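You operate a simulated robot arm through the tools that you are given. There is no shell and no other tool. Be economical: measure what you need, move in short steps, check, and stop when the job is done.

Carry out the task below with a simulated two-armed robot. There is one attempt and no reset: what you move stays moved.

JOB
Fetch the clips tin from the wall locker and lock up again.
Fine: tin on the free end of the door bench, door shut and locked, key in the key holder; the other tin stays. Set down upright: what you pick out. Where these are worked on the way, their far stop is far enough and under half their travel is too little: locker lock.

It is judged by the outcome, as a careful person would: the job done as asked, and still so three seconds after it is handed in. It fails if anything else is knocked over, pushed out of place, dropped, spilled or broken.

ROBOT AND FRAMES
Two 7-joint arms with fingered hands on one trunk, on a base that drives. Base frame: it is fixed to the floor where the robot stands at the start and does not move with it; the origin is under the middle of the robot, x ahead of it, y to its left, z up; the surface under the hand at the start is at about z = 760. Lengths are in mm, angles in degrees, forces in N, time in s.
The left shoulder is at the start at [70, 166, 1143], the right one opposite. With the tool pointing down near the work surface each hand reaches from about 100 to 960 mm from the robot's upright axis, wherever it stands, measured 20 degrees to its own side. Places, roughly: free end of the door bench [500, -400, 800]; key holder [400, -100, 800]; locker door [600, 200, 1200]; locker key (4x2x6 cm) [500, 200, 1200]; locker lock [600, 200, 1200]. Payload 4.1 kg a hand.
The TCP of each hand is the grasp point between the finger pads, 32 mm short of the fingertips. In the tool frame z runs along the fingers and y along their closing line. The gripper opens to 108 mm. The gripper's body begins 38 mm behind the TCP. The gripper is a hand of 4 fingers: y runs from the thumb to the fingers, the wrist lies at [-16, -108, -186] in the tool frame.
Orientation is told as [roll, pitch, yaw] about the base's x, y, z axes, in that order, counted from this pose: with the fingers straight down and the wrist toward the robot, the tool's x, y and z point along [0, 1, 0], [1, 0, 0] and [0, 0, -1] of the base frame.

CONTROLS
- The arms move only by the tool step_arm. It takes "left_commands", "right_commands" or both (then of equal length, played together; a hand with none holds still); each is a list of rows, each an object of numbers (a shift or turn left out is 0): "dx", "dy", "dz": the shift along the base's x, y, z in mm; "ax", "ay", "az": the turn, a rotation vector about the base's x, y, z in rad. In form: [{"dx": .., "dy": .., "dz": .., "ax": .., "ay": .., "az": ..}, ...]. A call has 1 to 20 rows; each row shifts and turns the commanded pose from where the row before left it. Rows are played at 5 a second. More than 50 mm and 8.6 degrees between two rows, and nothing of the call is played. A pose out of reach is approached as far as the arm can. The call stops where the force on the tool passes 90 N (or 10 N more than at its start, if that is more) or the arm is blocked; 0.2 s more then pass. In this call time passes only in rows, and 0.2 s behind the last. It gives the time, the measured TCP pose, the force on the tool (base axes), the opening and the grip force at its end, in the units of the frame above (readings bear some noise), with the torque about the TCP (base axes, N m) and any sound that the robot's microphone picked up.
- Cameras (640 x 400 px; columns grow to the right, rows downward): "scene" is now at [142.6, -19.4, 1395.5]; the picture's right is [-0.21, -0.98, 0.00], its down [-0.33, 0.07, -0.94] and it looks along [0.92, -0.20, -0.34] (base axes); focal length 214 px, centre (320, 200). "left" rides on the left gripper at [-64, -93, -132] in its tool frame; the picture's right is [-0.80, -0.28, 0.53], its down [0.55, -0.71, 0.45] and it looks along [0.25, 0.65, 0.72] (tool axes); focal length 247 px, centre (320, 200). "right" rides on the right gripper at [64, -93, -132] in its tool frame; the picture's right is [-0.80, 0.28, -0.53], its down [-0.55, -0.71, 0.45] and it looks along [-0.25, 0.65, 0.72] (tool axes); focal length 247 px, centre (320, 200). There is no depth. A picture from a camera that has moved, and an enlarged one, comes with that camera's place and axes in the base frame and with its lens.
- capture(camera): a new picture of that camera. No time passes.
- lift_body(by): slides the trunk up (or, below 0, down) by that many mm; the arms and the scene camera ride with it, the base frame stays. It gives what a move gives, with no picture.
- roll_base(legs): drives the robot by 1 to 6 legs, each [ahead, left, turn to the left] in mm, mm and degrees, along the robot's own axes; the way and the turn of a leg run together, so that a leg with both is an arc; at most 1500 mm and 180 degrees a leg. The arms and the cameras ride along, it lands a little off, and it stops where it bumps. It gives what a move gives.
- set_fingers(index, middle, ring, thumb_bend, hand): sets how far each is bent, from 0 (flat) to 1 (curled in); at 0.3 the hand is open as for a grip, at 0.7 the pads meet at the TCP. One left out holds its place. A second passes; each finger stops where it meets its share of the squeeze, and holds until it gets a number again. It is the only way to open and close the hand. It gives what a move gives, with no picture; readings hold the bend of each and the force on the fingers (four entries, about 0 where the hand has none), thumb and palm.
- turn_head(pan, tilt): turns the head with the scene camera to pan (to the left, within 86 degrees either way) and tilt (down, from -29 to 69), counted from straight ahead of the robot. It gives what a move gives.
- close_up(camera, box): a new picture of the part [left, top, right, bottom] of that camera's present view, enlarged. No time passes.
- hand_in(): hands the job in; it is judged then, once.

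Work in short steps. Places have to be worked out from the pictures, the camera data and where the tool is seen: move nearer, look again, correct. Check each grasp and each placing, and mend what went wrong. You have 120 turns and 108 pictures in all, those below and enlarged ones among them. Open the grippers and draw the arms clear of the work before you hand the job in, unless the task says otherwise; then end with one line.

The tools are called after "Request:" by a JSON object that holds its "fn" and its "kwargs". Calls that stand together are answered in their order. step_arm: Moves the arms, as the interface text tells. Its arguments: {"type":"object","properties":{"left_commands":{"type":"array"},"right_commands":{"type":"array"}},"required":[]} The other tools are called the same way: lift_body (by) slides the trunk up or down; set_fingers (index, middle, ring, thumb_bend, hand) moves the fingers one by one; roll_base (legs) drives the base; turn_head (pan, tilt) turns the head that bears the scene camera; capture (camera) takes a picture; close_up (camera, box) takes an enlarged picture of a part of a camera's view; hand_in () hands the job in.

At the start:

```text
clock: 0.0
left_tool_pos: [561.8, 354.4, 1383.7]
left_tcp_rot: [0.0, 0.0, 0.0]
left_force: [-0.5, -0.2, -0.1]
left_ft_torque: [0.0, -0.02, -0.02]
left_width: 107.6
left_grasp_force: 0.0
left_shape: jaw
left_bend: [0.3, 0.3, 0.3, 0.3]
left_finger forces: [0.0, 0.0, 0.0, 0.0, 0.1, 0.0]
right_tool_pos: [542.3, -200.1, 1457.7]
right_tcp_rot: [0.0, 0.1, -0.1]
right_force: [0.5, -0.5, 0.4]
right_ft_torque: [-0.04, 0.01, -0.03]
right_width: 107.5
right_grasp_force: 0.1
right_shape: jaw
right_bend: [0.3, 0.3, 0.3, 0.3]
right_finger forces: [0.0, 0.0, 0.0, 0.0, 0.0, 0.1]
trunk travel left (down, up): [-650.0, 290.0]
robot x, y, heading: [1.9, -1.5, 0.3]
head pan, tilt: [-12.1, 19.6]
```

scene: 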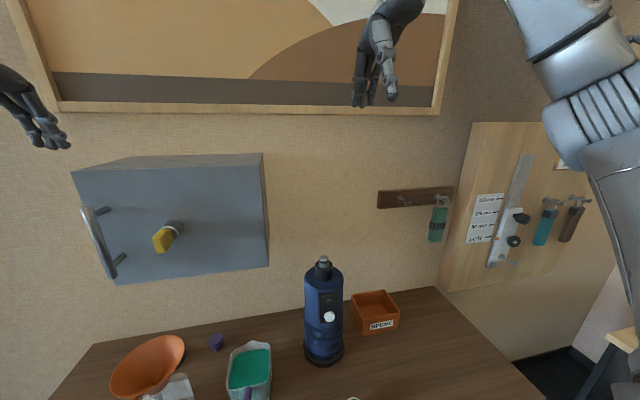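
right: 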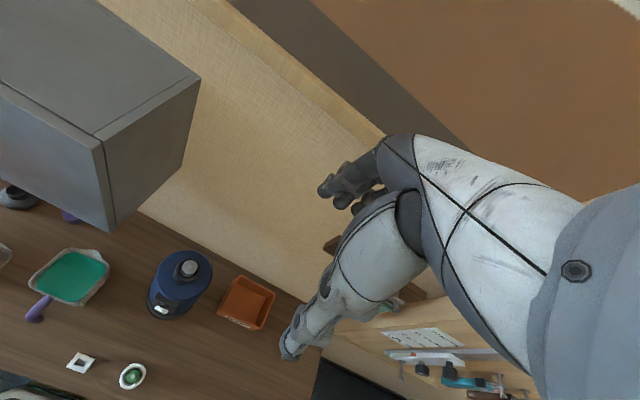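
left: 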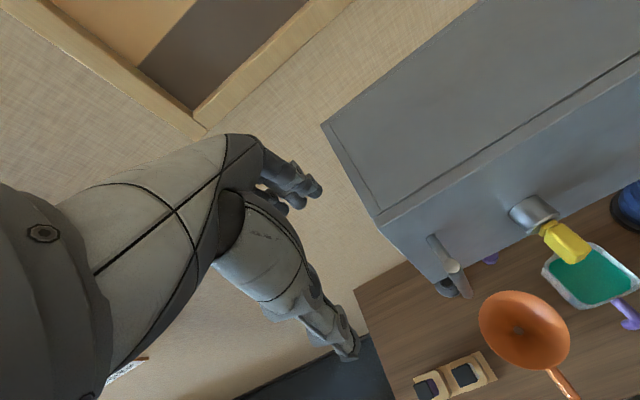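

The locker hangs on the wall with a yellow key in its lock, the handle on the left and the hinge probably on the right. I look closer at the locker and at the bench.

Request:
{"fn": "close_up", "kwargs": {"camera": "scene", "box": [60, 140, 300, 290]}}

Request:
{"fn": "turn_head", "kwargs": {"pan": -5, "tilt": 50}}

Request:
{"fn": "capture", "kwargs": {"camera": "scene"}}

```text
2.67 times, centred on (180, 215) of scene
camera zoom: at [142.6, -19.4, 1395.5], right [-0.21, -0.98, 0.0], down [-0.33, 0.07, -0.94], along [0.92, -0.2, -0.34], focal length 572 px, centre (693, 160)
```

zoom: 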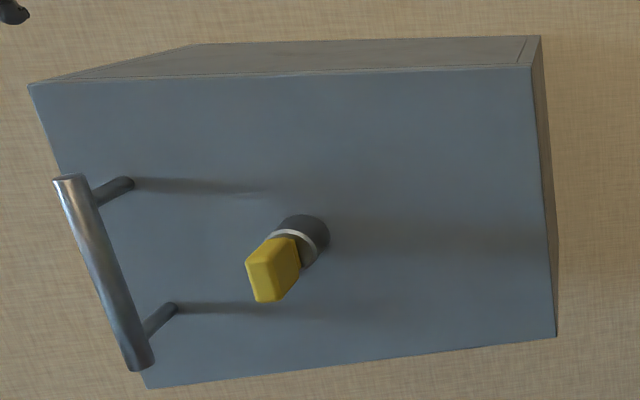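

```text
clock: 0.9
left_tool_pos: [561.9, 354.3, 1383.7]
left_tcp_rot: [-0.1, 0.0, 0.0]
left_force: [-0.9, 0.0, 0.9]
left_ft_torque: [0.05, -0.01, 0.0]
left_width: 107.7
left_grasp_force: 0.0
left_shape: jaw
left_bend: [0.3, 0.3, 0.3, 0.3]
left_finger forces: [0.1, 0.0, 0.0, 0.1, 0.0, 0.0]
right_tool_pos: [541.8, -201.1, 1460.3]
right_tcp_rot: [0.0, 0.0, 0.0]
right_force: [1.4, 0.1, 1.0]
right_ft_torque: [0.01, 0.0, 0.01]
right_width: 107.6
right_grasp_force: 0.1
right_shape: jaw
right_bend: [0.3, 0.3, 0.3, 0.3]
right_finger forces: [0.0, 0.0, 0.1, 0.0, 0.1, 0.0]
trunk travel left (down, up): [-650.0, 290.0]
robot x, y, heading: [-0.5, -1.7, -0.1]
head pan, tilt: [-5.0, 50.0]
```

```text
103 pictures are left
camera scene: at [128.3, -6.7, 1349.3], right [-0.09, -1.0, 0.0], down [-0.76, 0.07, -0.64], along [0.64, -0.06, -0.77], focal length 214 px, centre (320, 200)
```

scene: 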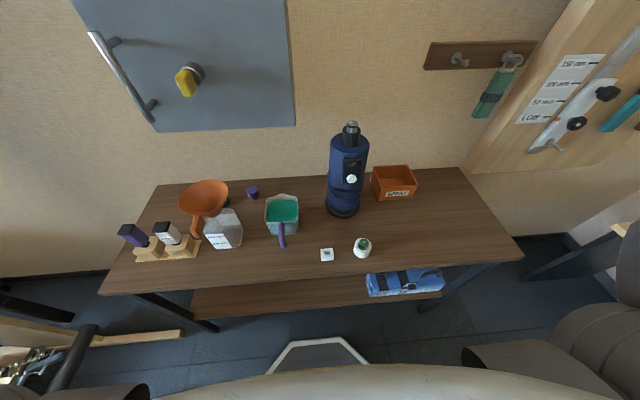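

The key holder should be one of the two small white things near the bench front. I enlarge that area and the right end of the bench.

Request:
{"fn": "close_up", "kwargs": {"camera": "scene", "box": [260, 160, 420, 270]}}

Request:
{"fn": "close_up", "kwargs": {"camera": "scene", "box": [110, 160, 310, 270]}}

```text
3.64 times, centred on (340, 215) of scene
camera zoom: at [128.3, -6.7, 1349.3], right [-0.09, -1.0, 0.0], down [-0.76, 0.07, -0.64], along [0.64, -0.06, -0.77], focal length 780 px, centre (247, 146)
```

zoom: 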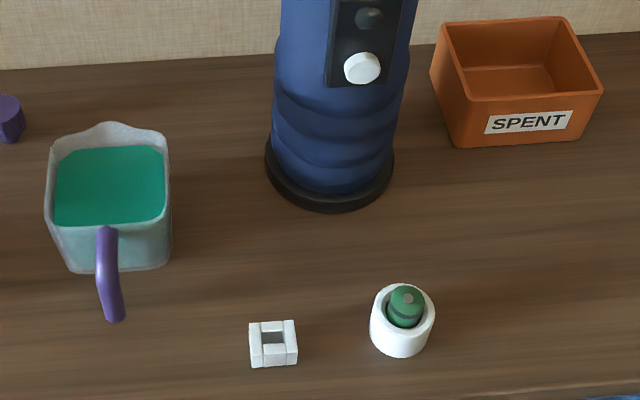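

```text
3.20 times, centred on (210, 215) of scene
camera zoom: at [128.3, -6.7, 1349.3], right [-0.09, -1.0, 0.0], down [-0.76, 0.07, -0.64], along [0.64, -0.06, -0.77], focal length 686 px, centre (672, 152)
```

zoom: 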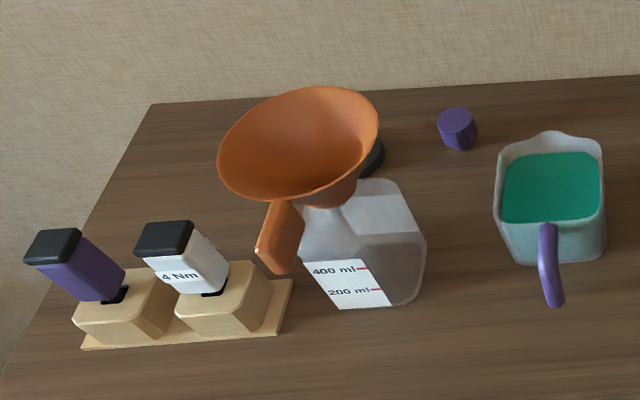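

The rays from two cameras agree: key head near [525,182,1200], door plane about x=590, y 10–325, handle bar about y=290. The holder is about [400,-52,780]. I want to back up, so I look at the surroundings first.

Request:
{"fn": "turn_head", "kwargs": {"pan": 86, "tilt": 45}}

Request:
{"fn": "capture", "kwargs": {"camera": "scene"}}

Request:
{"fn": "turn_head", "kwargs": {"pan": -86, "tilt": 45}}

Request:
{"fn": "capture", "kwargs": {"camera": "scene"}}

```text
clock: 2.6
left_tool_pos: [561.1, 354.9, 1385.2]
left_tcp_rot: [0.0, -0.1, -0.1]
left_force: [0.1, 1.2, -0.6]
left_ft_torque: [0.01, 0.03, 0.0]
left_width: 107.5
left_grasp_force: 0.1
left_shape: jaw
left_bend: [0.3, 0.3, 0.3, 0.3]
left_finger forces: [0.1, 0.1, 0.0, 0.1, 0.0, 0.0]
right_tool_pos: [540.8, -199.5, 1459.3]
right_tcp_rot: [0.0, 0.0, 0.0]
right_force: [0.2, -0.1, -0.5]
right_ft_torque: [-0.02, -0.01, 0.04]
right_width: 107.7
right_grasp_force: 0.0
right_shape: jaw
right_bend: [0.3, 0.3, 0.3, 0.3]
right_finger forces: [0.0, 0.0, 0.1, 0.1, 0.0, 0.1]
trunk travel left (down, up): [-650.0, 290.0]
robot x, y, heading: [-2.7, 1.6, -0.1]
head pan, tilt: [85.9, 45.0]
```

```text
100 pictures are left
camera scene: at [57.3, 81.2, 1356.1], right [1.0, -0.07, 0.0], down [-0.05, -0.71, -0.71], along [0.05, 0.71, -0.71], focal length 214 px, centre (320, 200)
```

scene: 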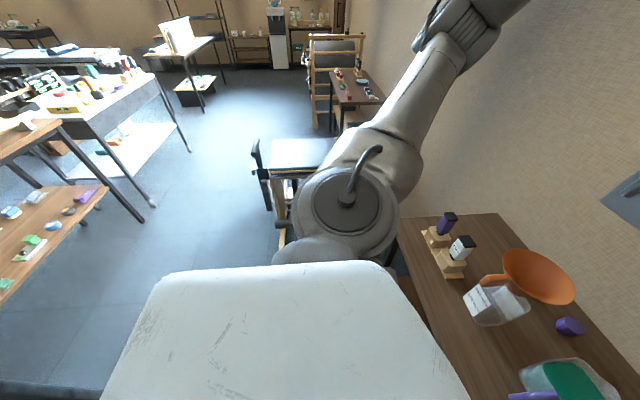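

```text
clock: 5.2
left_tool_pos: [561.5, 354.5, 1382.7]
left_tcp_rot: [-0.1, 0.0, 0.1]
left_force: [-0.8, 0.2, 0.6]
left_ft_torque: [0.03, 0.02, 0.03]
left_width: 107.6
left_grasp_force: 0.1
left_shape: jaw
left_bend: [0.3, 0.3, 0.3, 0.3]
left_finger forces: [0.0, 0.0, 0.0, 0.1, 0.0, 0.0]
right_tool_pos: [541.6, -200.8, 1458.6]
right_tcp_rot: [-0.1, 0.0, -0.1]
right_force: [-0.2, 0.5, 0.5]
right_ft_torque: [0.03, 0.01, 0.0]
right_width: 107.4
right_grasp_force: 0.1
right_shape: jaw
right_bend: [0.3, 0.3, 0.3, 0.3]
right_finger forces: [0.0, 0.0, 0.2, 0.0, 0.0, 0.0]
trunk travel left (down, up): [-650.0, 290.0]
robot x, y, heading: [-1.3, -1.3, -0.1]
head pan, tilt: [-85.9, 45.0]
```

```text
99 pictures are left
camera scene: at [57.3, -81.1, 1356.1], right [-1.0, -0.07, 0.0], down [-0.05, 0.71, -0.71], along [0.05, -0.71, -0.71], focal length 214 px, centre (320, 200)
```

scene: 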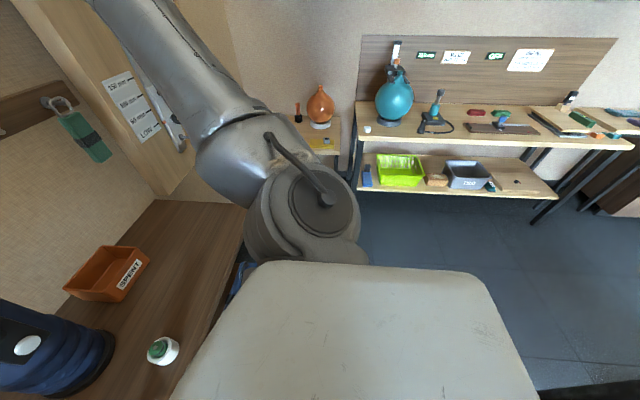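

There is free floor around the base, so I back up 200 mm and look straight at the locker.

Request:
{"fn": "roll_base", "kwargs": {"legs": [[-200, 0, 0]]}}

Request:
{"fn": "turn_head", "kwargs": {"pan": 12, "tilt": 25}}

Request:
{"fn": "capture", "kwargs": {"camera": "scene"}}

Request:
{"fn": "capture", "kwargs": {"camera": "left"}}

```text
clock: 6.8
left_tool_pos: [361.0, 354.1, 1383.5]
left_tcp_rot: [0.0, 0.1, -0.1]
left_force: [0.4, 0.2, 0.0]
left_ft_torque: [0.0, 0.01, -0.01]
left_width: 107.6
left_grasp_force: 0.1
left_shape: jaw
left_bend: [0.3, 0.3, 0.3, 0.3]
left_finger forces: [0.0, 0.0, 0.0, 0.0, 0.0, 0.0]
right_tool_pos: [340.0, -200.4, 1458.0]
right_tcp_rot: [0.0, 0.1, 0.0]
right_force: [-0.4, 0.3, 0.3]
right_ft_torque: [0.01, 0.0, 0.01]
right_width: 107.3
right_grasp_force: 0.1
right_shape: jaw
right_bend: [0.3, 0.3, 0.3, 0.3]
right_finger forces: [0.0, 0.0, 0.0, 0.1, 0.0, 0.0]
trunk travel left (down, up): [-650.0, 290.0]
robot x, y, heading: [-202.1, -1.5, 0.0]
head pan, tilt: [-85.9, 45.0]
```

```text
clock: 8.6
left_tool_pos: [360.8, 353.6, 1383.9]
left_tcp_rot: [-0.1, -0.1, -0.1]
left_force: [1.2, 0.5, -0.6]
left_ft_torque: [-0.02, 0.02, 0.0]
left_width: 107.5
left_grasp_force: 0.2
left_shape: jaw
left_bend: [0.3, 0.3, 0.3, 0.3]
left_finger forces: [0.0, 0.0, 0.0, 0.0, 0.0, 0.0]
right_tool_pos: [340.3, -201.3, 1460.0]
right_tcp_rot: [0.0, 0.0, -0.1]
right_force: [-0.4, -0.6, -0.7]
right_ft_torque: [0.01, 0.01, 0.0]
right_width: 107.6
right_grasp_force: 0.0
right_shape: jaw
right_bend: [0.3, 0.3, 0.3, 0.3]
right_finger forces: [0.0, 0.0, 0.0, 0.0, 0.0, 0.1]
trunk travel left (down, up): [-650.0, 290.0]
robot x, y, heading: [-201.8, -4.0, 0.0]
head pan, tilt: [12.0, 25.0]
```

```text
98 pictures are left
camera scene: at [-60.7, 19.1, 1386.7], right [0.21, -0.98, 0.0], down [-0.41, -0.09, -0.91], along [0.89, 0.19, -0.42], focal length 214 px, centre (320, 200)
```

scene: 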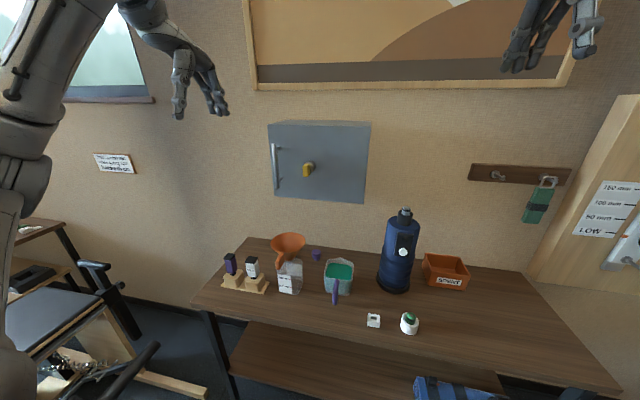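

```text
97 pictures are left
camera left: at [267.2, 288.7, 1515.4], right [-0.28, -0.8, -0.53], down [-0.7, 0.55, -0.45], along [0.65, 0.25, -0.72], focal length 247 px, centre (320, 200)
```

left: 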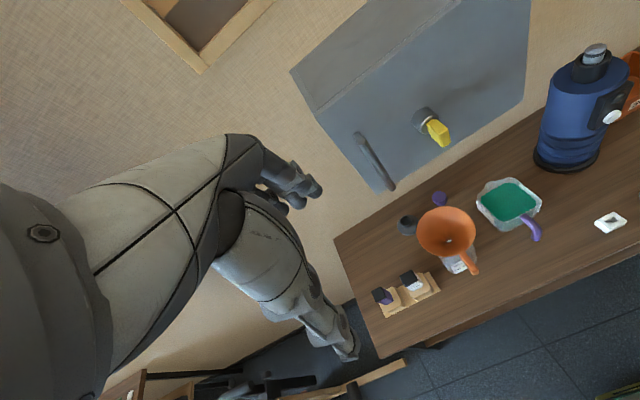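

Now I enlarge the key from both views to see how the bow stands.

Request:
{"fn": "close_up", "kwargs": {"camera": "scene", "box": [265, 120, 375, 205]}}

Request:
{"fn": "close_up", "kwargs": {"camera": "left", "box": [390, 90, 480, 160]}}

Request:
{"fn": "close_up", "kwargs": {"camera": "scene", "box": [350, 290, 430, 345]}}

```text
4.71 times, centred on (320, 162) of scene
camera zoom: at [-60.7, 19.1, 1386.7], right [0.21, -0.98, 0.0], down [-0.41, -0.09, -0.91], along [0.89, 0.19, -0.42], focal length 1009 px, centre (320, 376)
```

zoom: 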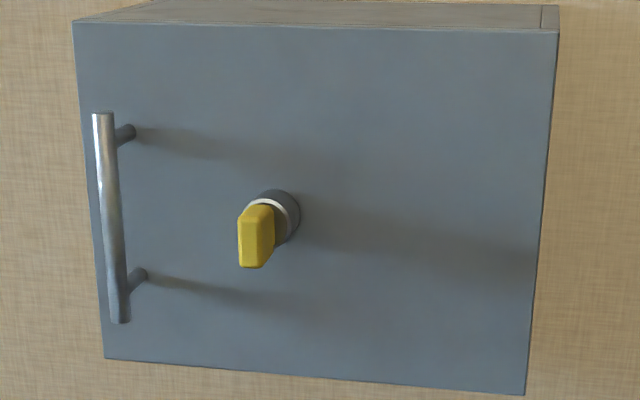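

```text
5.71 times, centred on (435, 125) of left
camera zoom: at [267.2, 288.7, 1515.4], right [-0.28, -0.8, -0.53], down [-0.7, 0.55, -0.45], along [0.65, 0.25, -0.72], focal length 1411 px, centre (-337, 629)
```

zoom: 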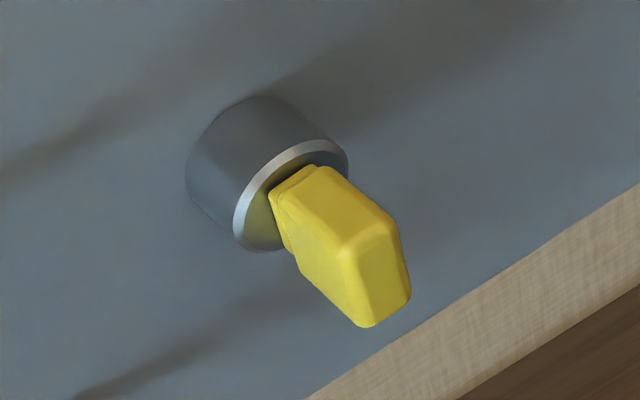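

```text
7.27 times, centred on (390, 318) of scene
camera zoom: at [-60.7, 19.1, 1386.7], right [0.21, -0.98, 0.0], down [-0.41, -0.09, -0.91], along [0.89, 0.19, -0.42], focal length 1560 px, centre (-189, -654)
```

zoom: 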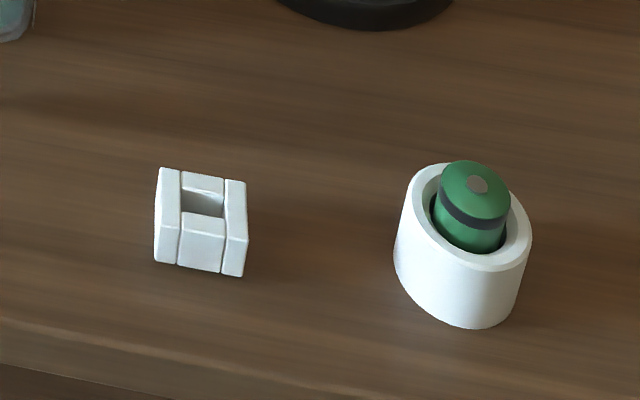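

The bow is a vertical blade: thin along y (~20 mm), tall along z (~40 mm). I point the left hand forward and lower it to key height.

Request:
{"fn": "step_arm", "kwargs": {"left_commands": [{"ay": -0.1428, "dz": -16.7}, {"ay": -0.1428, "dz": -16.7}, {"ay": -0.1428, "dz": -16.7}, {"ay": -0.1428, "dz": -16.7}, {"ay": -0.1428, "dz": -16.7}, {"ay": -0.1428, "dz": -16.7}, {"ay": -0.1428, "dz": -16.7}, {"ay": -0.1428, "dz": -16.7}, {"ay": -0.1428, "dz": -16.7}, {"ay": -0.1428, "dz": -16.7}, {"ay": -0.1428, "dz": -16.7}]}}

Request:
{"fn": "step_arm", "kwargs": {"left_commands": [{"ax": -0.1428, "dy": -15.6}, {"ax": -0.1428, "dy": -15.6}, {"ax": -0.1428, "dy": -15.6}, {"ax": -0.1428, "dy": -15.6}, {"ax": -0.1428, "dy": -15.6}, {"ax": -0.1428, "dy": -15.6}, {"ax": -0.1428, "dy": -15.6}, {"ax": -0.1428, "dy": -15.6}, {"ax": -0.1428, "dy": -15.6}, {"ax": -0.1428, "dy": -15.6}, {"ax": -0.1428, "dy": -15.6}]}}

Request:
{"fn": "capture", "kwargs": {"camera": "scene"}}

Request:
{"fn": "capture", "kwargs": {"camera": "left"}}

```text
clock: 11.0
left_tool_pos: [359.9, 352.6, 1199.7]
left_tcp_rot: [95.2, -89.9, -95.1]
left_force: [-0.3, -0.3, 0.8]
left_ft_torque: [-0.02, 0.04, 0.02]
left_width: 107.8
left_grasp_force: 0.0
left_shape: jaw
left_bend: [0.3, 0.3, 0.3, 0.3]
left_finger forces: [0.0, 0.1, 0.0, 0.1, 0.0, 0.0]
right_tool_pos: [340.8, -201.8, 1459.1]
right_tcp_rot: [0.0, 0.1, -0.1]
right_force: [0.7, 0.1, -0.4]
right_ft_torque: [0.03, 0.03, -0.03]
right_width: 107.6
right_grasp_force: 0.0
right_shape: jaw
right_bend: [0.3, 0.3, 0.3, 0.3]
right_finger forces: [0.1, 0.0, 0.1, 0.0, 0.1, 0.0]
trunk travel left (down, up): [-650.0, 290.0]
robot x, y, heading: [-199.9, -0.6, -0.2]
head pan, tilt: [12.0, 25.0]
```

```text
clock: 12.2
left_tool_pos: [353.5, 306.0, 1222.2]
left_tcp_rot: [-93.5, -59.0, 97.7]
left_force: [-0.1, -0.2, 0.1]
left_ft_torque: [0.01, -0.01, 0.02]
left_width: 107.6
left_grasp_force: 0.0
left_shape: jaw
left_bend: [0.3, 0.3, 0.3, 0.3]
left_finger forces: [0.0, 0.0, 0.0, 0.0, 0.0, 0.0]
right_tool_pos: [339.8, -200.1, 1458.7]
right_tcp_rot: [0.0, 0.0, 0.0]
right_force: [-0.6, -0.5, -0.3]
right_ft_torque: [-0.03, -0.01, 0.01]
right_width: 107.6
right_grasp_force: 0.1
right_shape: jaw
right_bend: [0.3, 0.3, 0.3, 0.3]
right_finger forces: [0.0, 0.0, 0.0, 0.0, 0.1, 0.1]
trunk travel left (down, up): [-650.0, 290.0]
robot x, y, heading: [-204.4, 0.6, -0.1]
head pan, tilt: [12.0, 25.0]
stopped in row 6 (left hand): the arm was blocked; the commanded pose is now the measured one
```

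```text
93 pictures are left
camera scene: at [-60.4, 19.9, 1386.7], right [0.21, -0.98, 0.0], down [-0.41, -0.09, -0.91], along [0.89, 0.19, -0.42], focal length 214 px, centre (320, 200)
```

scene: 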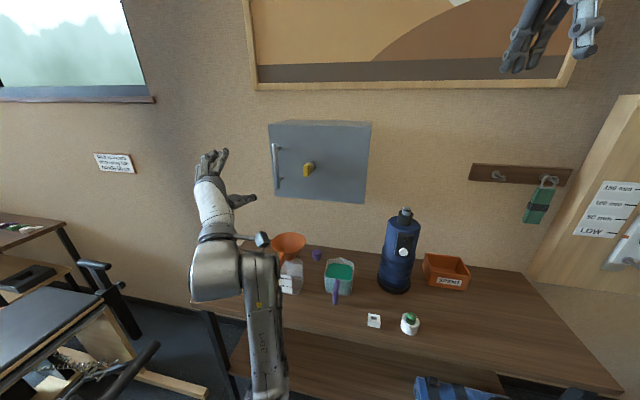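

```text
92 pictures are left
camera left: at [231.8, 191.7, 1171.8], right [0.59, -0.78, 0.18], down [0.47, 0.15, -0.87], along [0.66, 0.6, 0.45], focal length 247 px, centre (320, 200)
```

left: 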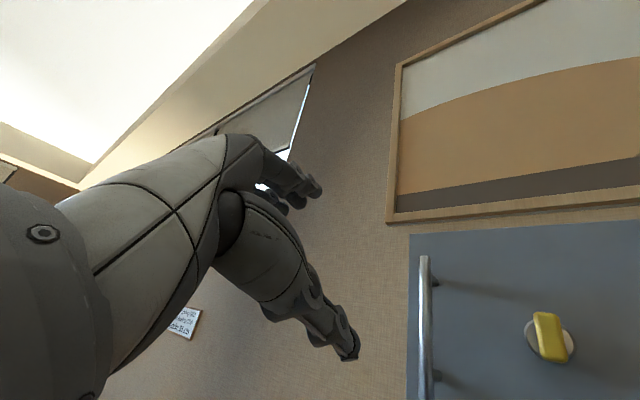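

The hand points forward but the roll stalled at about 31°. I try continuing the roll in place with smaller steps to see whether it is a joint limit.

Request:
{"fn": "step_arm", "kwargs": {"left_commands": [{"ax": -0.06}, {"ax": -0.06}, {"ax": -0.06}, {"ax": -0.06}, {"ax": -0.06}, {"ax": -0.06}]}}

```text
clock: 13.1
left_tool_pos: [343.6, 330.5, 1242.8]
left_tcp_rot: [-95.2, -55.2, 103.7]
left_force: [-0.8, 0.7, 0.8]
left_ft_torque: [0.0, 0.02, 0.02]
left_width: 107.6
left_grasp_force: 0.0
left_shape: jaw
left_bend: [0.3, 0.3, 0.3, 0.3]
left_finger forces: [0.1, 0.0, 0.0, 0.0, 0.1, 0.1]
right_tool_pos: [339.2, -200.7, 1460.3]
right_tcp_rot: [0.0, 0.0, 0.1]
right_force: [-0.2, -0.1, -0.3]
right_ft_torque: [0.03, 0.04, -0.03]
right_width: 107.7
right_grasp_force: 0.0
right_shape: jaw
right_bend: [0.3, 0.3, 0.3, 0.3]
right_finger forces: [0.1, 0.0, 0.0, 0.1, 0.0, 0.0]
trunk travel left (down, up): [-650.0, 290.0]
robot x, y, heading: [-199.8, 0.1, 0.0]
head pan, tilt: [12.0, 25.0]
stopped in row 4 (left hand): the arm was blocked; the commanded pose is now the measured one
```

That is a limit this way. I roll the other way, through the upright pose towards thumb-left, moving towards the key line as I go.

Request:
{"fn": "step_arm", "kwargs": {"left_commands": [{"ax": 0.14, "dy": 3}, {"ax": 0.14, "dy": 3}, {"ax": 0.14, "dy": 3}, {"ax": 0.14, "dy": 3}, {"ax": 0.14, "dz": -5}, {"ax": 0.14, "dz": -5}, {"ax": 0.14, "dz": -5}, {"ax": 0.14, "dz": -5}, {"ax": 0.14, "dz": -5}, {"ax": 0.14, "dz": -5}, {"ax": 0.14, "dz": -5}, {"ax": 0.14, "dz": -5}, {"ax": 0.14}, {"ax": 0.14}, {"ax": 0.14}]}}

Request:
{"fn": "capture", "kwargs": {"camera": "left"}}

Request:
{"fn": "capture", "kwargs": {"camera": "scene"}}

```text
clock: 16.3
left_tool_pos: [344.5, 342.6, 1201.3]
left_tcp_rot: [96.4, -3.9, -97.6]
left_force: [0.2, -0.4, -0.5]
left_ft_torque: [0.02, -0.04, -0.01]
left_width: 107.8
left_grasp_force: 0.1
left_shape: jaw
left_bend: [0.3, 0.3, 0.3, 0.3]
left_finger forces: [0.0, 0.0, 0.1, 0.1, 0.1, 0.0]
right_tool_pos: [337.9, -201.2, 1460.1]
right_tcp_rot: [0.0, 0.0, 0.0]
right_force: [0.4, -0.3, 0.3]
right_ft_torque: [-0.01, -0.02, 0.02]
right_width: 107.6
right_grasp_force: 0.0
right_shape: jaw
right_bend: [0.3, 0.3, 0.3, 0.3]
right_finger forces: [0.0, 0.0, 0.1, 0.0, 0.0, 0.0]
trunk travel left (down, up): [-650.0, 290.0]
robot x, y, heading: [-203.4, 0.0, 0.2]
head pan, tilt: [12.0, 25.0]
```

```text
91 pictures are left
camera left: at [233.4, 443.8, 1117.4], right [0.64, 0.15, -0.75], down [0.48, 0.69, 0.55], along [0.6, -0.71, 0.37], focal length 247 px, centre (320, 200)
```

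left: 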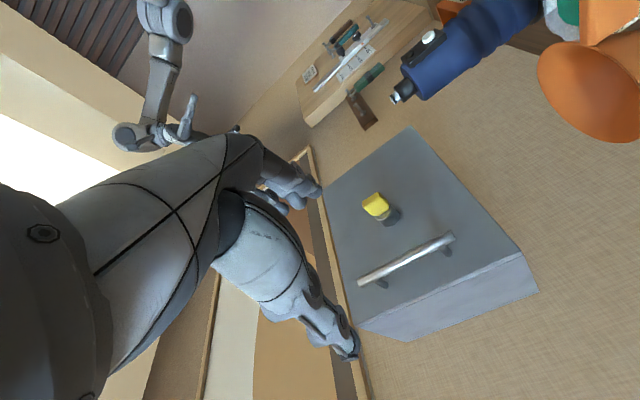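

```text
90 pictures are left
camera scene: at [-61.1, 18.8, 1386.7], right [0.21, -0.98, 0.0], down [-0.41, -0.09, -0.91], along [0.89, 0.19, -0.42], focal length 214 px, centre (320, 200)
```

scene: 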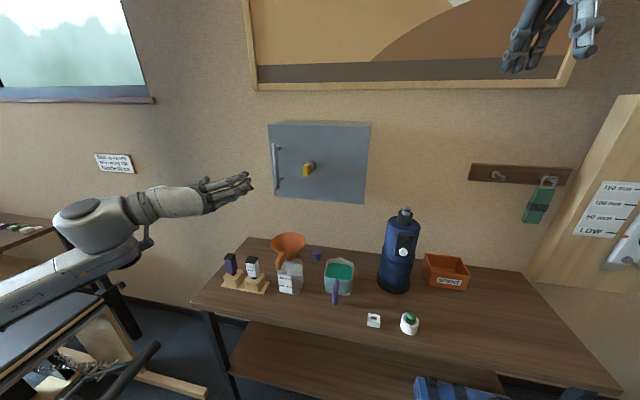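

This side works (thumb left, closing line along y). I correct the small tilt and bring the hand in front of the key, still 85 mm short of it.

Request:
{"fn": "step_arm", "kwargs": {"left_commands": [{"ay": 0.037, "az": 0.041, "ax": 0.028, "dy": -27}, {"ay": 0.037, "az": 0.041, "ax": 0.028, "dy": -27}, {"ay": 0.037, "az": 0.041, "ax": 0.027, "dy": -27}, {"dy": -27, "dx": 15}, {"dy": -27, "dx": 30}, {"dy": -26, "dx": 30}]}}

Request:
{"fn": "capture", "kwargs": {"camera": "left"}}

Request:
{"fn": "capture", "kwargs": {"camera": "scene"}}

```text
clock: 17.7
left_tool_pos: [421.8, 181.3, 1200.1]
left_tcp_rot: [89.7, 0.6, -90.3]
left_force: [-0.2, -0.2, 1.1]
left_ft_torque: [0.0, -0.01, 0.02]
left_width: 107.6
left_grasp_force: 0.0
left_shape: jaw
left_bend: [0.3, 0.3, 0.3, 0.3]
left_finger forces: [0.1, 0.0, 0.1, 0.1, 0.0, 0.0]
right_tool_pos: [341.2, -201.7, 1459.5]
right_tcp_rot: [0.1, 0.1, 0.0]
right_force: [0.9, 0.4, 0.5]
right_ft_torque: [0.02, -0.02, 0.01]
right_width: 107.8
right_grasp_force: 0.1
right_shape: jaw
right_bend: [0.3, 0.3, 0.3, 0.3]
right_finger forces: [0.1, 0.1, 0.1, 0.1, 0.0, 0.1]
trunk travel left (down, up): [-650.0, 290.0]
robot x, y, heading: [-201.6, 1.3, -0.1]
head pan, tilt: [12.0, 25.0]
```

```text
89 pictures are left
camera left: at [290.5, 273.8, 1137.2], right [0.53, 0.29, -0.8], down [0.45, 0.7, 0.55], along [0.72, -0.66, 0.24], focal length 247 px, centre (320, 200)
```

left: 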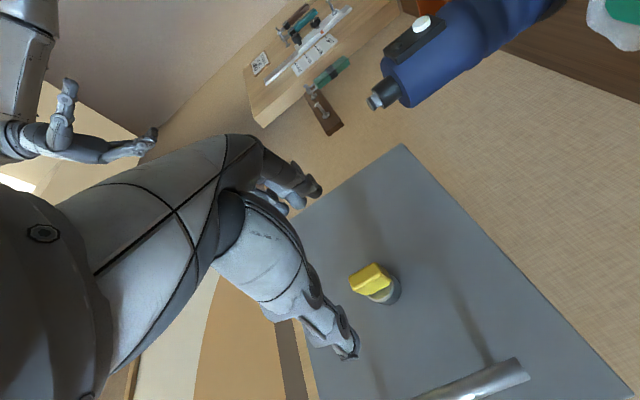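

```text
88 pictures are left
camera scene: at [-59.2, 18.0, 1386.6], right [0.21, -0.98, 0.0], down [-0.41, -0.09, -0.91], along [0.89, 0.19, -0.42], focal length 214 px, centre (320, 200)
```

scene: 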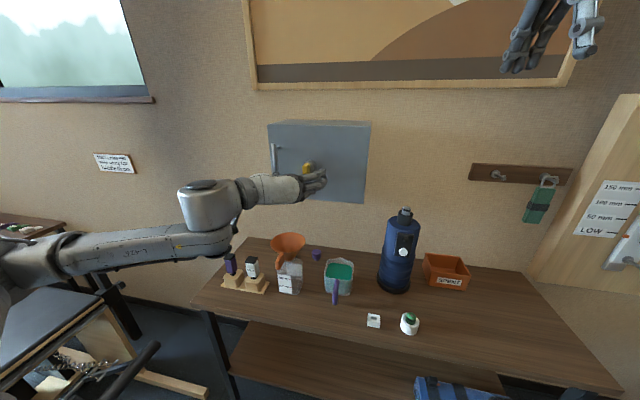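

I enlarge the key in the hand camera to fix its place.

Request:
{"fn": "close_up", "kwargs": {"camera": "left", "box": [310, 230, 430, 330]}}

Request:
{"fn": "close_up", "kwargs": {"camera": "scene", "box": [270, 140, 350, 205]}}

```text
4.00 times, centred on (370, 280) of left
camera zoom: at [290.5, 273.8, 1137.2], right [0.53, 0.29, -0.8], down [0.45, 0.7, 0.55], along [0.72, -0.66, 0.24], focal length 988 px, centre (120, -120)
```

zoom: 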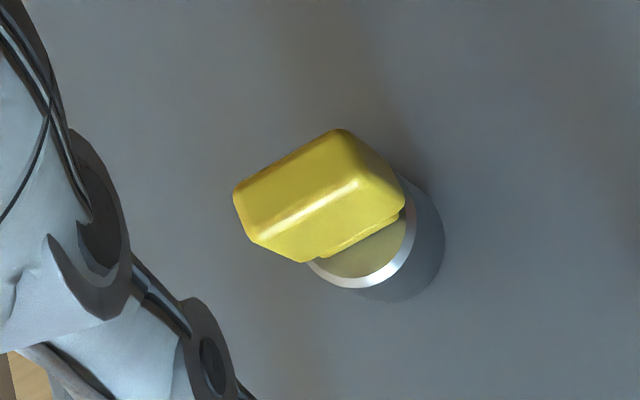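

```text
6.15 times, centred on (310, 172) of scene
camera zoom: at [-59.2, 18.0, 1386.6], right [0.21, -0.98, 0.0], down [-0.41, -0.09, -0.91], along [0.89, 0.19, -0.42], focal length 1320 px, centre (382, 369)
```

zoom: 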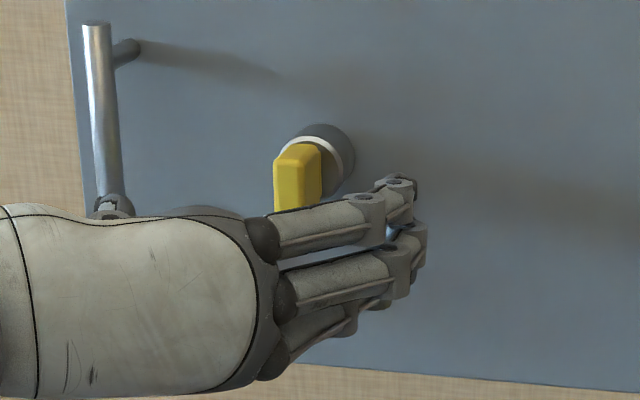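

Key centre is [523,183,1200], the lock collar front about x=557. I advance so that the fingertips stop just short of the collar (TCP x≈517).

Request:
{"fn": "step_arm", "kwargs": {"left_commands": [{"dx": 20, "dy": 1}, {"dx": 20, "dy": 1}, {"dx": 20}, {"dx": 20}, {"dx": 15}]}}

Request:
{"fn": "capture", "kwargs": {"camera": "left"}}

Request:
{"fn": "close_up", "kwargs": {"camera": "scene", "box": [250, 130, 370, 220]}}

```text
clock: 18.9
left_tool_pos: [515.8, 184.3, 1201.3]
left_tcp_rot: [89.8, 0.4, -90.4]
left_force: [-0.9, 0.4, 0.1]
left_ft_torque: [0.0, 0.0, -0.03]
left_width: 107.8
left_grasp_force: 0.0
left_shape: jaw
left_bend: [0.3, 0.3, 0.3, 0.3]
left_finger forces: [0.1, 0.1, 0.0, 0.0, 0.0, 0.0]
right_tool_pos: [338.7, -201.8, 1459.1]
right_tcp_rot: [0.0, 0.1, -0.1]
right_force: [0.1, 0.0, 0.0]
right_ft_torque: [-0.01, 0.05, 0.0]
right_width: 107.6
right_grasp_force: 0.0
right_shape: jaw
right_bend: [0.3, 0.3, 0.3, 0.3]
right_finger forces: [0.0, 0.0, 0.0, 0.0, 0.0, 0.0]
trunk travel left (down, up): [-650.0, 290.0]
robot x, y, heading: [-203.4, 0.5, -0.1]
head pan, tilt: [12.0, 25.0]
```

```text
85 pictures are left
camera left: at [383.6, 277.5, 1138.8], right [0.53, 0.29, -0.8], down [0.45, 0.7, 0.55], along [0.72, -0.66, 0.24], focal length 247 px, centre (320, 200)
```

left: 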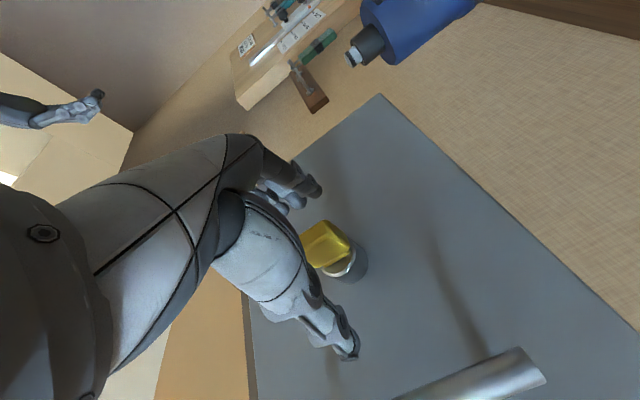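

```text
4.44 times, centred on (310, 175) of scene
camera zoom: at [-60.3, 19.1, 1386.6], right [0.21, -0.98, 0.0], down [-0.41, -0.09, -0.91], along [0.89, 0.19, -0.42], focal length 953 px, centre (364, 311)
```

zoom: 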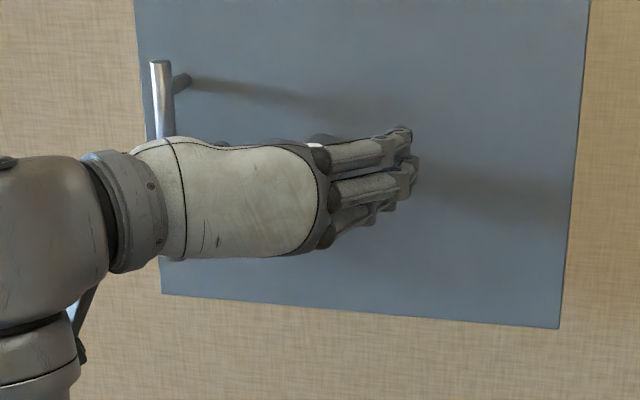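

The key sits between thumb and fingers. I close the hand on it.

Request:
{"fn": "set_fingers", "kwargs": {"hand": "left", "index": 0.7, "middle": 0.7, "ring": 0.7, "thumb_bend": 0.7}}

Request:
{"fn": "capture", "kwargs": {"camera": "left"}}

```text
clock: 19.9
left_tool_pos: [515.0, 183.1, 1202.1]
left_tcp_rot: [89.6, 0.5, -90.5]
left_force: [-1.2, -3.9, 0.1]
left_ft_torque: [0.05, 0.0, -0.14]
left_width: 14.4
left_grasp_force: 5.8
left_shape: fingers
left_bend: [0.66, 0.66, 0.7, 0.66]
left_finger forces: [2.7, 5.1, 0.0, 0.0, 4.2, 0.1]
right_tool_pos: [339.3, -202.3, 1459.4]
right_tcp_rot: [0.1, 0.0, -0.2]
right_force: [0.2, -0.2, 0.5]
right_ft_torque: [-0.03, 0.03, 0.04]
right_width: 107.6
right_grasp_force: 0.1
right_shape: jaw
right_bend: [0.3, 0.3, 0.3, 0.3]
right_finger forces: [0.1, 0.0, 0.0, 0.1, 0.0, 0.1]
trunk travel left (down, up): [-650.0, 290.0]
robot x, y, heading: [-200.6, -1.4, 0.1]
head pan, tilt: [12.0, 25.0]
```

```text
83 pictures are left
camera left: at [382.8, 276.6, 1139.3], right [0.53, 0.29, -0.8], down [0.45, 0.7, 0.55], along [0.72, -0.66, 0.24], focal length 247 px, centre (320, 200)
```

left: 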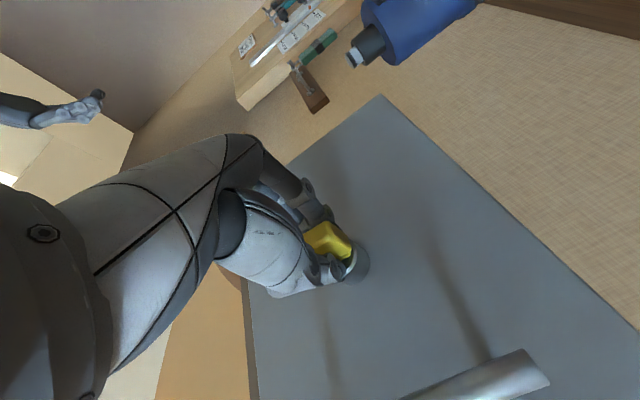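

The key is gripped (5.8 N). I test turning a little in the direction the wrist allows best (wrist going down).

Request:
{"fn": "step_arm", "kwargs": {"left_commands": [{"ax": -0.06}, {"ax": -0.06}, {"ax": -0.06}]}}

Request:
{"fn": "capture", "kwargs": {"camera": "left"}}

```text
clock: 20.7
left_tool_pos: [515.0, 183.0, 1202.3]
left_tcp_rot: [89.7, -9.9, -90.3]
left_force: [0.3, -2.7, -0.1]
left_ft_torque: [0.01, -0.03, -0.12]
left_width: 14.9
left_grasp_force: 5.7
left_shape: fingers
left_bend: [0.66, 0.66, 0.7, 0.66]
left_finger forces: [2.8, 4.3, 0.0, 0.1, 4.5, 0.1]
right_tool_pos: [339.7, -201.1, 1458.8]
right_tcp_rot: [0.0, 0.0, -0.1]
right_force: [-0.2, -0.7, -0.2]
right_ft_torque: [0.0, -0.05, -0.03]
right_width: 107.9
right_grasp_force: 0.0
right_shape: jaw
right_bend: [0.3, 0.3, 0.3, 0.3]
right_finger forces: [0.1, 0.0, 0.0, 0.0, 0.0, 0.1]
trunk travel left (down, up): [-650.0, 290.0]
robot x, y, heading: [-201.4, -0.3, -0.1]
head pan, tilt: [12.0, 25.0]
```

```text
82 pictures are left
camera left: at [383.2, 263.4, 1123.4], right [0.53, 0.14, -0.84], down [0.45, 0.79, 0.42], along [0.72, -0.6, 0.35], focal length 247 px, centre (320, 200)
```

left: 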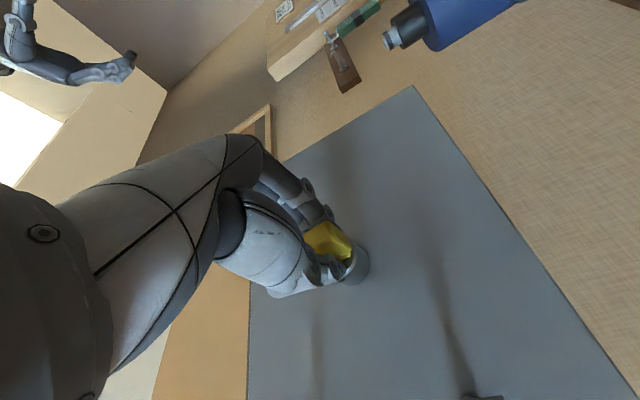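

The key turns with the hand with hardly any torque. I go on turning, watching the torque and sound.

Request:
{"fn": "step_arm", "kwargs": {"left_commands": [{"ax": -0.08}, {"ax": -0.08}, {"ax": -0.08}, {"ax": -0.08}, {"ax": -0.08}, {"ax": -0.08}]}}

Request:
{"fn": "step_arm", "kwargs": {"left_commands": [{"ax": -0.08}, {"ax": -0.08}, {"ax": -0.08}, {"ax": -0.08}, {"ax": -0.08}]}}

Request:
{"fn": "capture", "kwargs": {"camera": "left"}}

```text
clock: 22.1
left_tool_pos: [514.5, 182.7, 1201.6]
left_tcp_rot: [90.1, -37.4, -90.4]
left_force: [-0.5, 0.2, 1.2]
left_ft_torque: [0.01, -0.02, 0.01]
left_width: 14.9
left_grasp_force: 5.6
left_shape: fingers
left_bend: [0.66, 0.67, 0.7, 0.66]
left_finger forces: [2.4, 3.3, 0.0, 0.0, 5.0, 0.0]
right_tool_pos: [338.8, -200.4, 1459.4]
right_tcp_rot: [-0.1, 0.0, -0.1]
right_force: [0.0, 0.4, -0.7]
right_ft_torque: [0.0, 0.0, 0.0]
right_width: 107.6
right_grasp_force: 0.1
right_shape: jaw
right_bend: [0.3, 0.3, 0.3, 0.3]
right_finger forces: [0.0, 0.0, 0.1, 0.0, 0.0, 0.0]
trunk travel left (down, up): [-650.0, 290.0]
robot x, y, heading: [-204.3, -0.5, 0.1]
head pan, tilt: [12.0, 25.0]
```

```text
clock: 23.3
left_tool_pos: [514.8, 182.8, 1202.0]
left_tcp_rot: [90.3, -60.3, -90.7]
left_force: [-1.3, 0.9, 1.2]
left_ft_torque: [-0.01, -0.05, 0.06]
left_width: 14.7
left_grasp_force: 5.2
left_shape: fingers
left_bend: [0.67, 0.67, 0.7, 0.66]
left_finger forces: [2.3, 3.3, 0.0, 0.1, 5.1, 0.0]
right_tool_pos: [338.3, -202.0, 1459.9]
right_tcp_rot: [0.0, 0.0, -0.2]
right_force: [-0.7, -0.5, -0.3]
right_ft_torque: [-0.02, 0.0, -0.03]
right_width: 107.7
right_grasp_force: 0.0
right_shape: jaw
right_bend: [0.3, 0.3, 0.3, 0.3]
right_finger forces: [0.0, 0.1, 0.0, 0.0, 0.0, 0.1]
trunk travel left (down, up): [-650.0, 290.0]
robot x, y, heading: [-203.1, -3.7, -0.1]
head pan, tilt: [12.0, 25.0]
```

```text
81 pictures are left
camera left: at [382.9, 173.1, 1089.4], right [0.53, -0.56, -0.64], down [0.45, 0.82, -0.34], along [0.72, -0.11, 0.69], focal length 247 px, centre (320, 200)
```

left: 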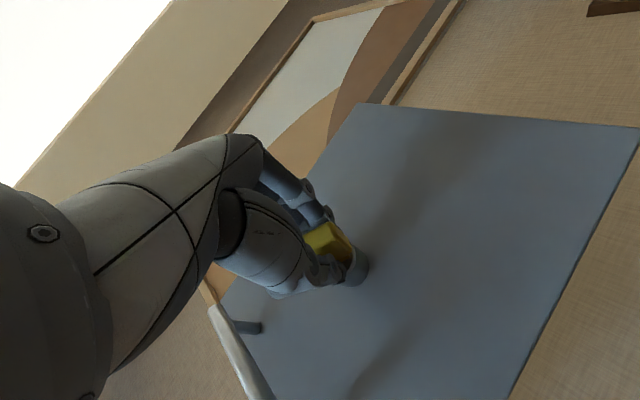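

The key follows the hand (60° so far). I continue to 90° and a little past to find the stop.

Request:
{"fn": "step_arm", "kwargs": {"left_commands": [{"ax": -0.08}, {"ax": -0.08}, {"ax": -0.08}, {"ax": -0.08}, {"ax": -0.08}, {"ax": -0.08}, {"ax": -0.05}]}}

Request:
{"fn": "close_up", "kwargs": {"camera": "left", "box": [220, 150, 420, 310]}}

```text
clock: 24.9
left_tool_pos: [513.6, 184.1, 1202.8]
left_tcp_rot: [-116.1, -89.2, 115.8]
left_force: [-2.1, 3.4, 0.7]
left_ft_torque: [0.01, -0.01, 0.09]
left_width: 14.8
left_grasp_force: 5.4
left_shape: fingers
left_bend: [0.67, 0.67, 0.7, 0.66]
left_finger forces: [2.2, 3.8, 0.0, 0.0, 5.3, 0.1]
right_tool_pos: [338.8, -200.7, 1460.0]
right_tcp_rot: [0.0, 0.0, -0.2]
right_force: [-0.1, 0.5, 0.4]
right_ft_torque: [-0.03, 0.04, 0.01]
right_width: 107.4
right_grasp_force: 0.1
right_shape: jaw
right_bend: [0.3, 0.3, 0.3, 0.3]
right_finger forces: [0.1, 0.0, 0.1, 0.0, 0.0, 0.1]
trunk travel left (down, up): [-650.0, 290.0]
robot x, y, heading: [-198.5, -0.5, -0.1]
head pan, tilt: [12.0, 25.0]
```

```text
2.50 times, centred on (320, 230) of left
camera zoom: at [383.1, 118.0, 1109.8], right [0.53, -0.8, -0.27], down [0.45, 0.54, -0.71], along [0.72, 0.25, 0.65], focal length 617 px, centre (320, 125)
```

zoom: 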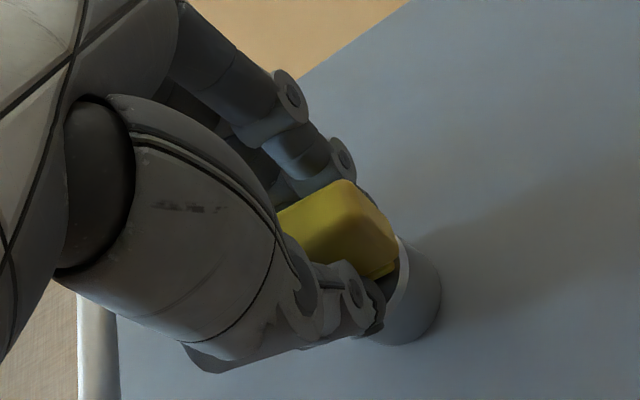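

Still no stop at 90°. I turn a little further to feel for it.

Request:
{"fn": "step_arm", "kwargs": {"left_commands": [{"ax": -0.06}, {"ax": -0.06}, {"ax": -0.06}, {"ax": -0.06}]}}

Request:
{"fn": "close_up", "kwargs": {"camera": "left", "box": [220, 150, 420, 310]}}

```text
clock: 26.1
left_tool_pos: [515.9, 230.2, 1214.0]
left_tcp_rot: [-105.2, -81.9, 109.8]
left_force: [-0.3, -0.5, -0.1]
left_ft_torque: [0.0, 0.03, 0.0]
left_width: 3.4
left_grasp_force: 0.1
left_shape: fingers
left_bend: [0.7, 0.7, 0.7, 0.7]
left_finger forces: [0.0, 0.0, 0.0, 0.1, 0.1, 0.0]
right_tool_pos: [338.7, -201.2, 1457.9]
right_tcp_rot: [0.0, 0.0, 0.0]
right_force: [-0.7, 0.3, 0.5]
right_ft_torque: [-0.02, -0.01, -0.02]
right_width: 107.4
right_grasp_force: 0.1
right_shape: jaw
right_bend: [0.3, 0.3, 0.3, 0.3]
right_finger forces: [0.1, 0.0, 0.0, 0.0, 0.1, 0.0]
trunk travel left (down, up): [-650.0, 290.0]
robot x, y, heading: [-201.0, 0.1, 0.2]
head pan, tilt: [12.0, 25.0]
stopped in row 4 (left hand): the arm was blocked; the commanded pose is now the measured one
```

```text
2.50 times, centred on (320, 230) of left
camera zoom: at [393.8, 142.8, 1126.7], right [0.6, -0.78, -0.15], down [0.44, 0.48, -0.76], along [0.67, 0.39, 0.64], focal length 617 px, centre (320, 125)
```

zoom: 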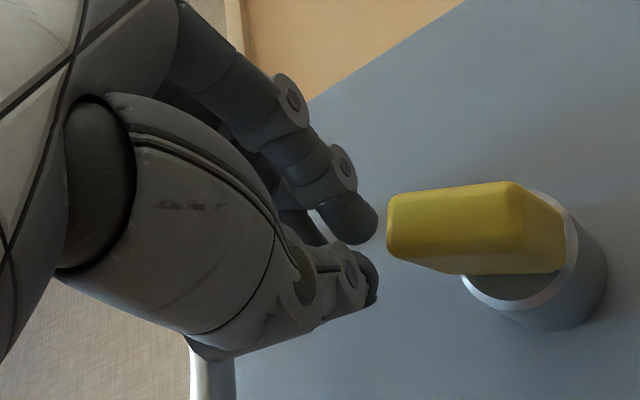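

The arm reached its own limit and slipped sideways off the key; the key stays turned in the lock. I withdraw straight back and look.

Request:
{"fn": "step_arm", "kwargs": {"left_commands": [{"dx": -20}, {"dx": -30}, {"dx": -40, "dy": 20}, {"dx": -40, "dy": 40}, {"dy": 45}]}}

Request:
{"fn": "close_up", "kwargs": {"camera": "scene", "box": [250, 110, 390, 220]}}

```text
refused: row 4 steps farther than a row can; nothing moved
```

```text
3.64 times, centred on (320, 165) of scene
camera zoom: at [-60.5, 18.7, 1386.7], right [0.21, -0.98, 0.0], down [-0.41, -0.09, -0.91], along [0.89, 0.19, -0.42], focal length 780 px, centre (320, 327)
```

zoom: 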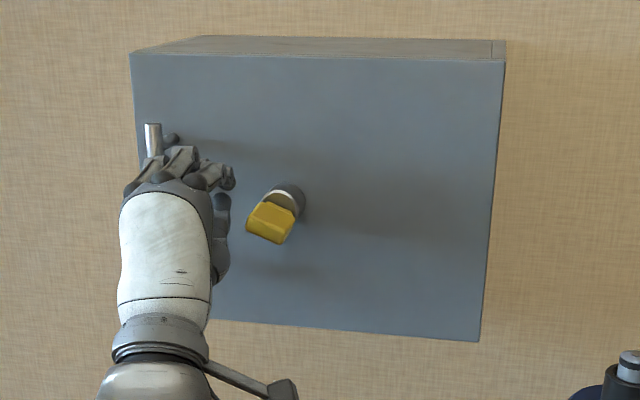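

The key now stands about 75° from its start. I back off, then roll the hand to thumb-left in front of the handle.

Request:
{"fn": "step_arm", "kwargs": {"left_commands": [{"dx": -30}, {"dx": -40}, {"dx": -36}]}}

Request:
{"fn": "step_arm", "kwargs": {"left_commands": [{"ax": 0.142, "ay": 0.012, "az": -0.028, "dy": 5}, {"ax": 0.142, "ay": 0.012, "az": -0.028, "dy": 5}, {"ax": 0.142, "ay": 0.012, "az": -0.028, "dy": 5}, {"ax": 0.142, "dy": 5}, {"ax": 0.142, "dy": 5}, {"ax": 0.142, "dy": 5}, {"ax": 0.142, "dy": 5}, {"ax": 0.142, "dy": 5}, {"ax": 0.142, "dy": 5}, {"ax": 0.142, "dy": 5, "dz": -6}, {"ax": 0.142, "dy": 5, "dz": -6}, {"ax": 0.142, "dy": 6, "dz": -7}]}}

Request:
{"fn": "set_fingers", "kwargs": {"hand": "left", "index": 0.3, "middle": 0.3, "ring": 0.3, "thumb_bend": 0.3}}

Request:
{"fn": "close_up", "kwargs": {"camera": "scene", "box": [250, 110, 390, 220]}}

Request:
{"fn": "capture", "kwargs": {"camera": "left"}}

```text
clock: 26.9
left_tool_pos: [405.9, 236.7, 1230.3]
left_tcp_rot: [-122.9, -82.7, 128.2]
left_force: [-0.2, -0.2, -0.4]
left_ft_torque: [0.01, 0.0, 0.0]
left_width: 3.4
left_grasp_force: 0.0
left_shape: fingers
left_bend: [0.7, 0.7, 0.7, 0.7]
left_finger forces: [0.1, 0.0, 0.1, 0.1, 0.0, 0.0]
right_tool_pos: [338.2, -198.7, 1459.2]
right_tcp_rot: [0.0, 0.1, 0.0]
right_force: [-0.2, 0.1, 0.5]
right_ft_torque: [0.01, 0.0, 0.01]
right_width: 107.3
right_grasp_force: 0.1
right_shape: jaw
right_bend: [0.3, 0.3, 0.3, 0.3]
right_finger forces: [0.1, 0.1, 0.1, 0.0, 0.0, 0.1]
trunk travel left (down, up): [-650.0, 290.0]
robot x, y, heading: [-203.1, -0.9, -0.0]
head pan, tilt: [12.0, 25.0]
```

```text
clock: 29.4
left_tool_pos: [409.3, 290.1, 1193.4]
left_tcp_rot: [89.3, -0.3, -90.9]
left_force: [0.6, 0.9, -0.4]
left_ft_torque: [0.02, 0.0, 0.02]
left_width: 3.1
left_grasp_force: 0.1
left_shape: fingers
left_bend: [0.7, 0.7, 0.7, 0.7]
left_finger forces: [0.1, 0.0, 0.0, 0.1, 0.0, 0.0]
right_tool_pos: [338.0, -201.0, 1460.3]
right_tcp_rot: [0.0, 0.0, 0.0]
right_force: [-0.1, -0.4, -0.7]
right_ft_torque: [0.02, 0.0, 0.0]
right_width: 107.7
right_grasp_force: 0.1
right_shape: jaw
right_bend: [0.3, 0.3, 0.3, 0.3]
right_finger forces: [0.0, 0.1, 0.0, 0.0, 0.1, 0.0]
trunk travel left (down, up): [-650.0, 290.0]
robot x, y, heading: [-202.5, 1.6, -0.1]
head pan, tilt: [12.0, 25.0]
```

```text
clock: 30.4
left_tool_pos: [409.5, 290.8, 1192.2]
left_tcp_rot: [89.2, -0.4, -90.9]
left_force: [-0.6, 1.2, -0.8]
left_ft_torque: [0.01, -0.03, 0.0]
left_width: 108.0
left_grasp_force: 0.1
left_shape: fingers
left_bend: [0.3, 0.3, 0.3, 0.3]
left_finger forces: [0.1, 0.0, 0.0, 0.1, 0.0, 0.0]
right_tool_pos: [340.1, -200.5, 1459.9]
right_tcp_rot: [0.0, 0.0, 0.0]
right_force: [0.4, 0.4, 1.3]
right_ft_torque: [-0.02, -0.01, -0.02]
right_width: 107.8
right_grasp_force: 0.0
right_shape: jaw
right_bend: [0.3, 0.3, 0.3, 0.3]
right_finger forces: [0.0, 0.0, 0.0, 0.0, 0.0, 0.1]
trunk travel left (down, up): [-650.0, 290.0]
robot x, y, heading: [-201.1, -1.8, -0.2]
head pan, tilt: [12.0, 25.0]
```

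```text
3.64 times, centred on (320, 165) of scene
camera zoom: at [-60.7, 19.4, 1386.7], right [0.21, -0.98, 0.0], down [-0.41, -0.09, -0.91], along [0.89, 0.19, -0.42], focal length 780 px, centre (320, 327)
```

zoom: 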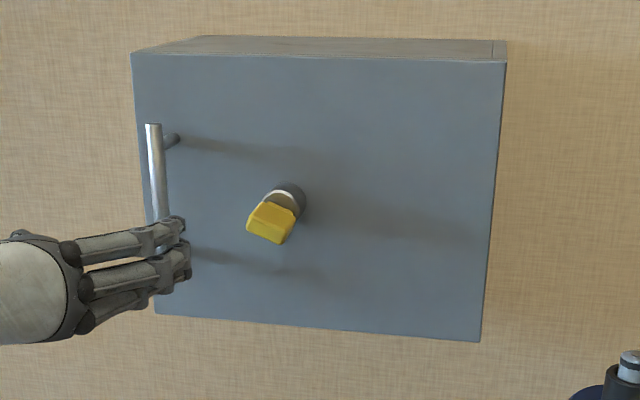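

```text
76 pictures are left
camera left: at [278.8, 383.2, 1130.0], right [0.53, 0.27, -0.81], down [0.47, 0.7, 0.54], along [0.71, -0.66, 0.24], focal length 247 px, centre (320, 200)
```

left: 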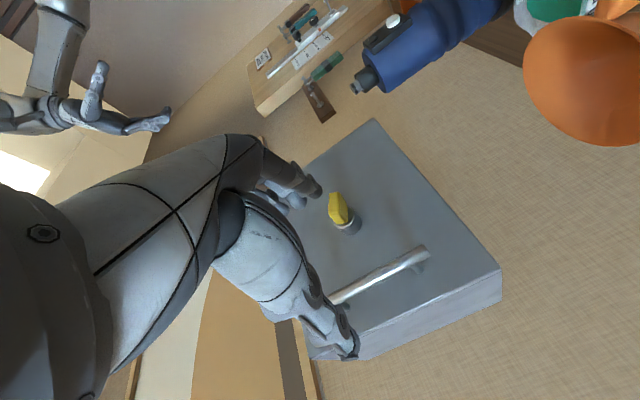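

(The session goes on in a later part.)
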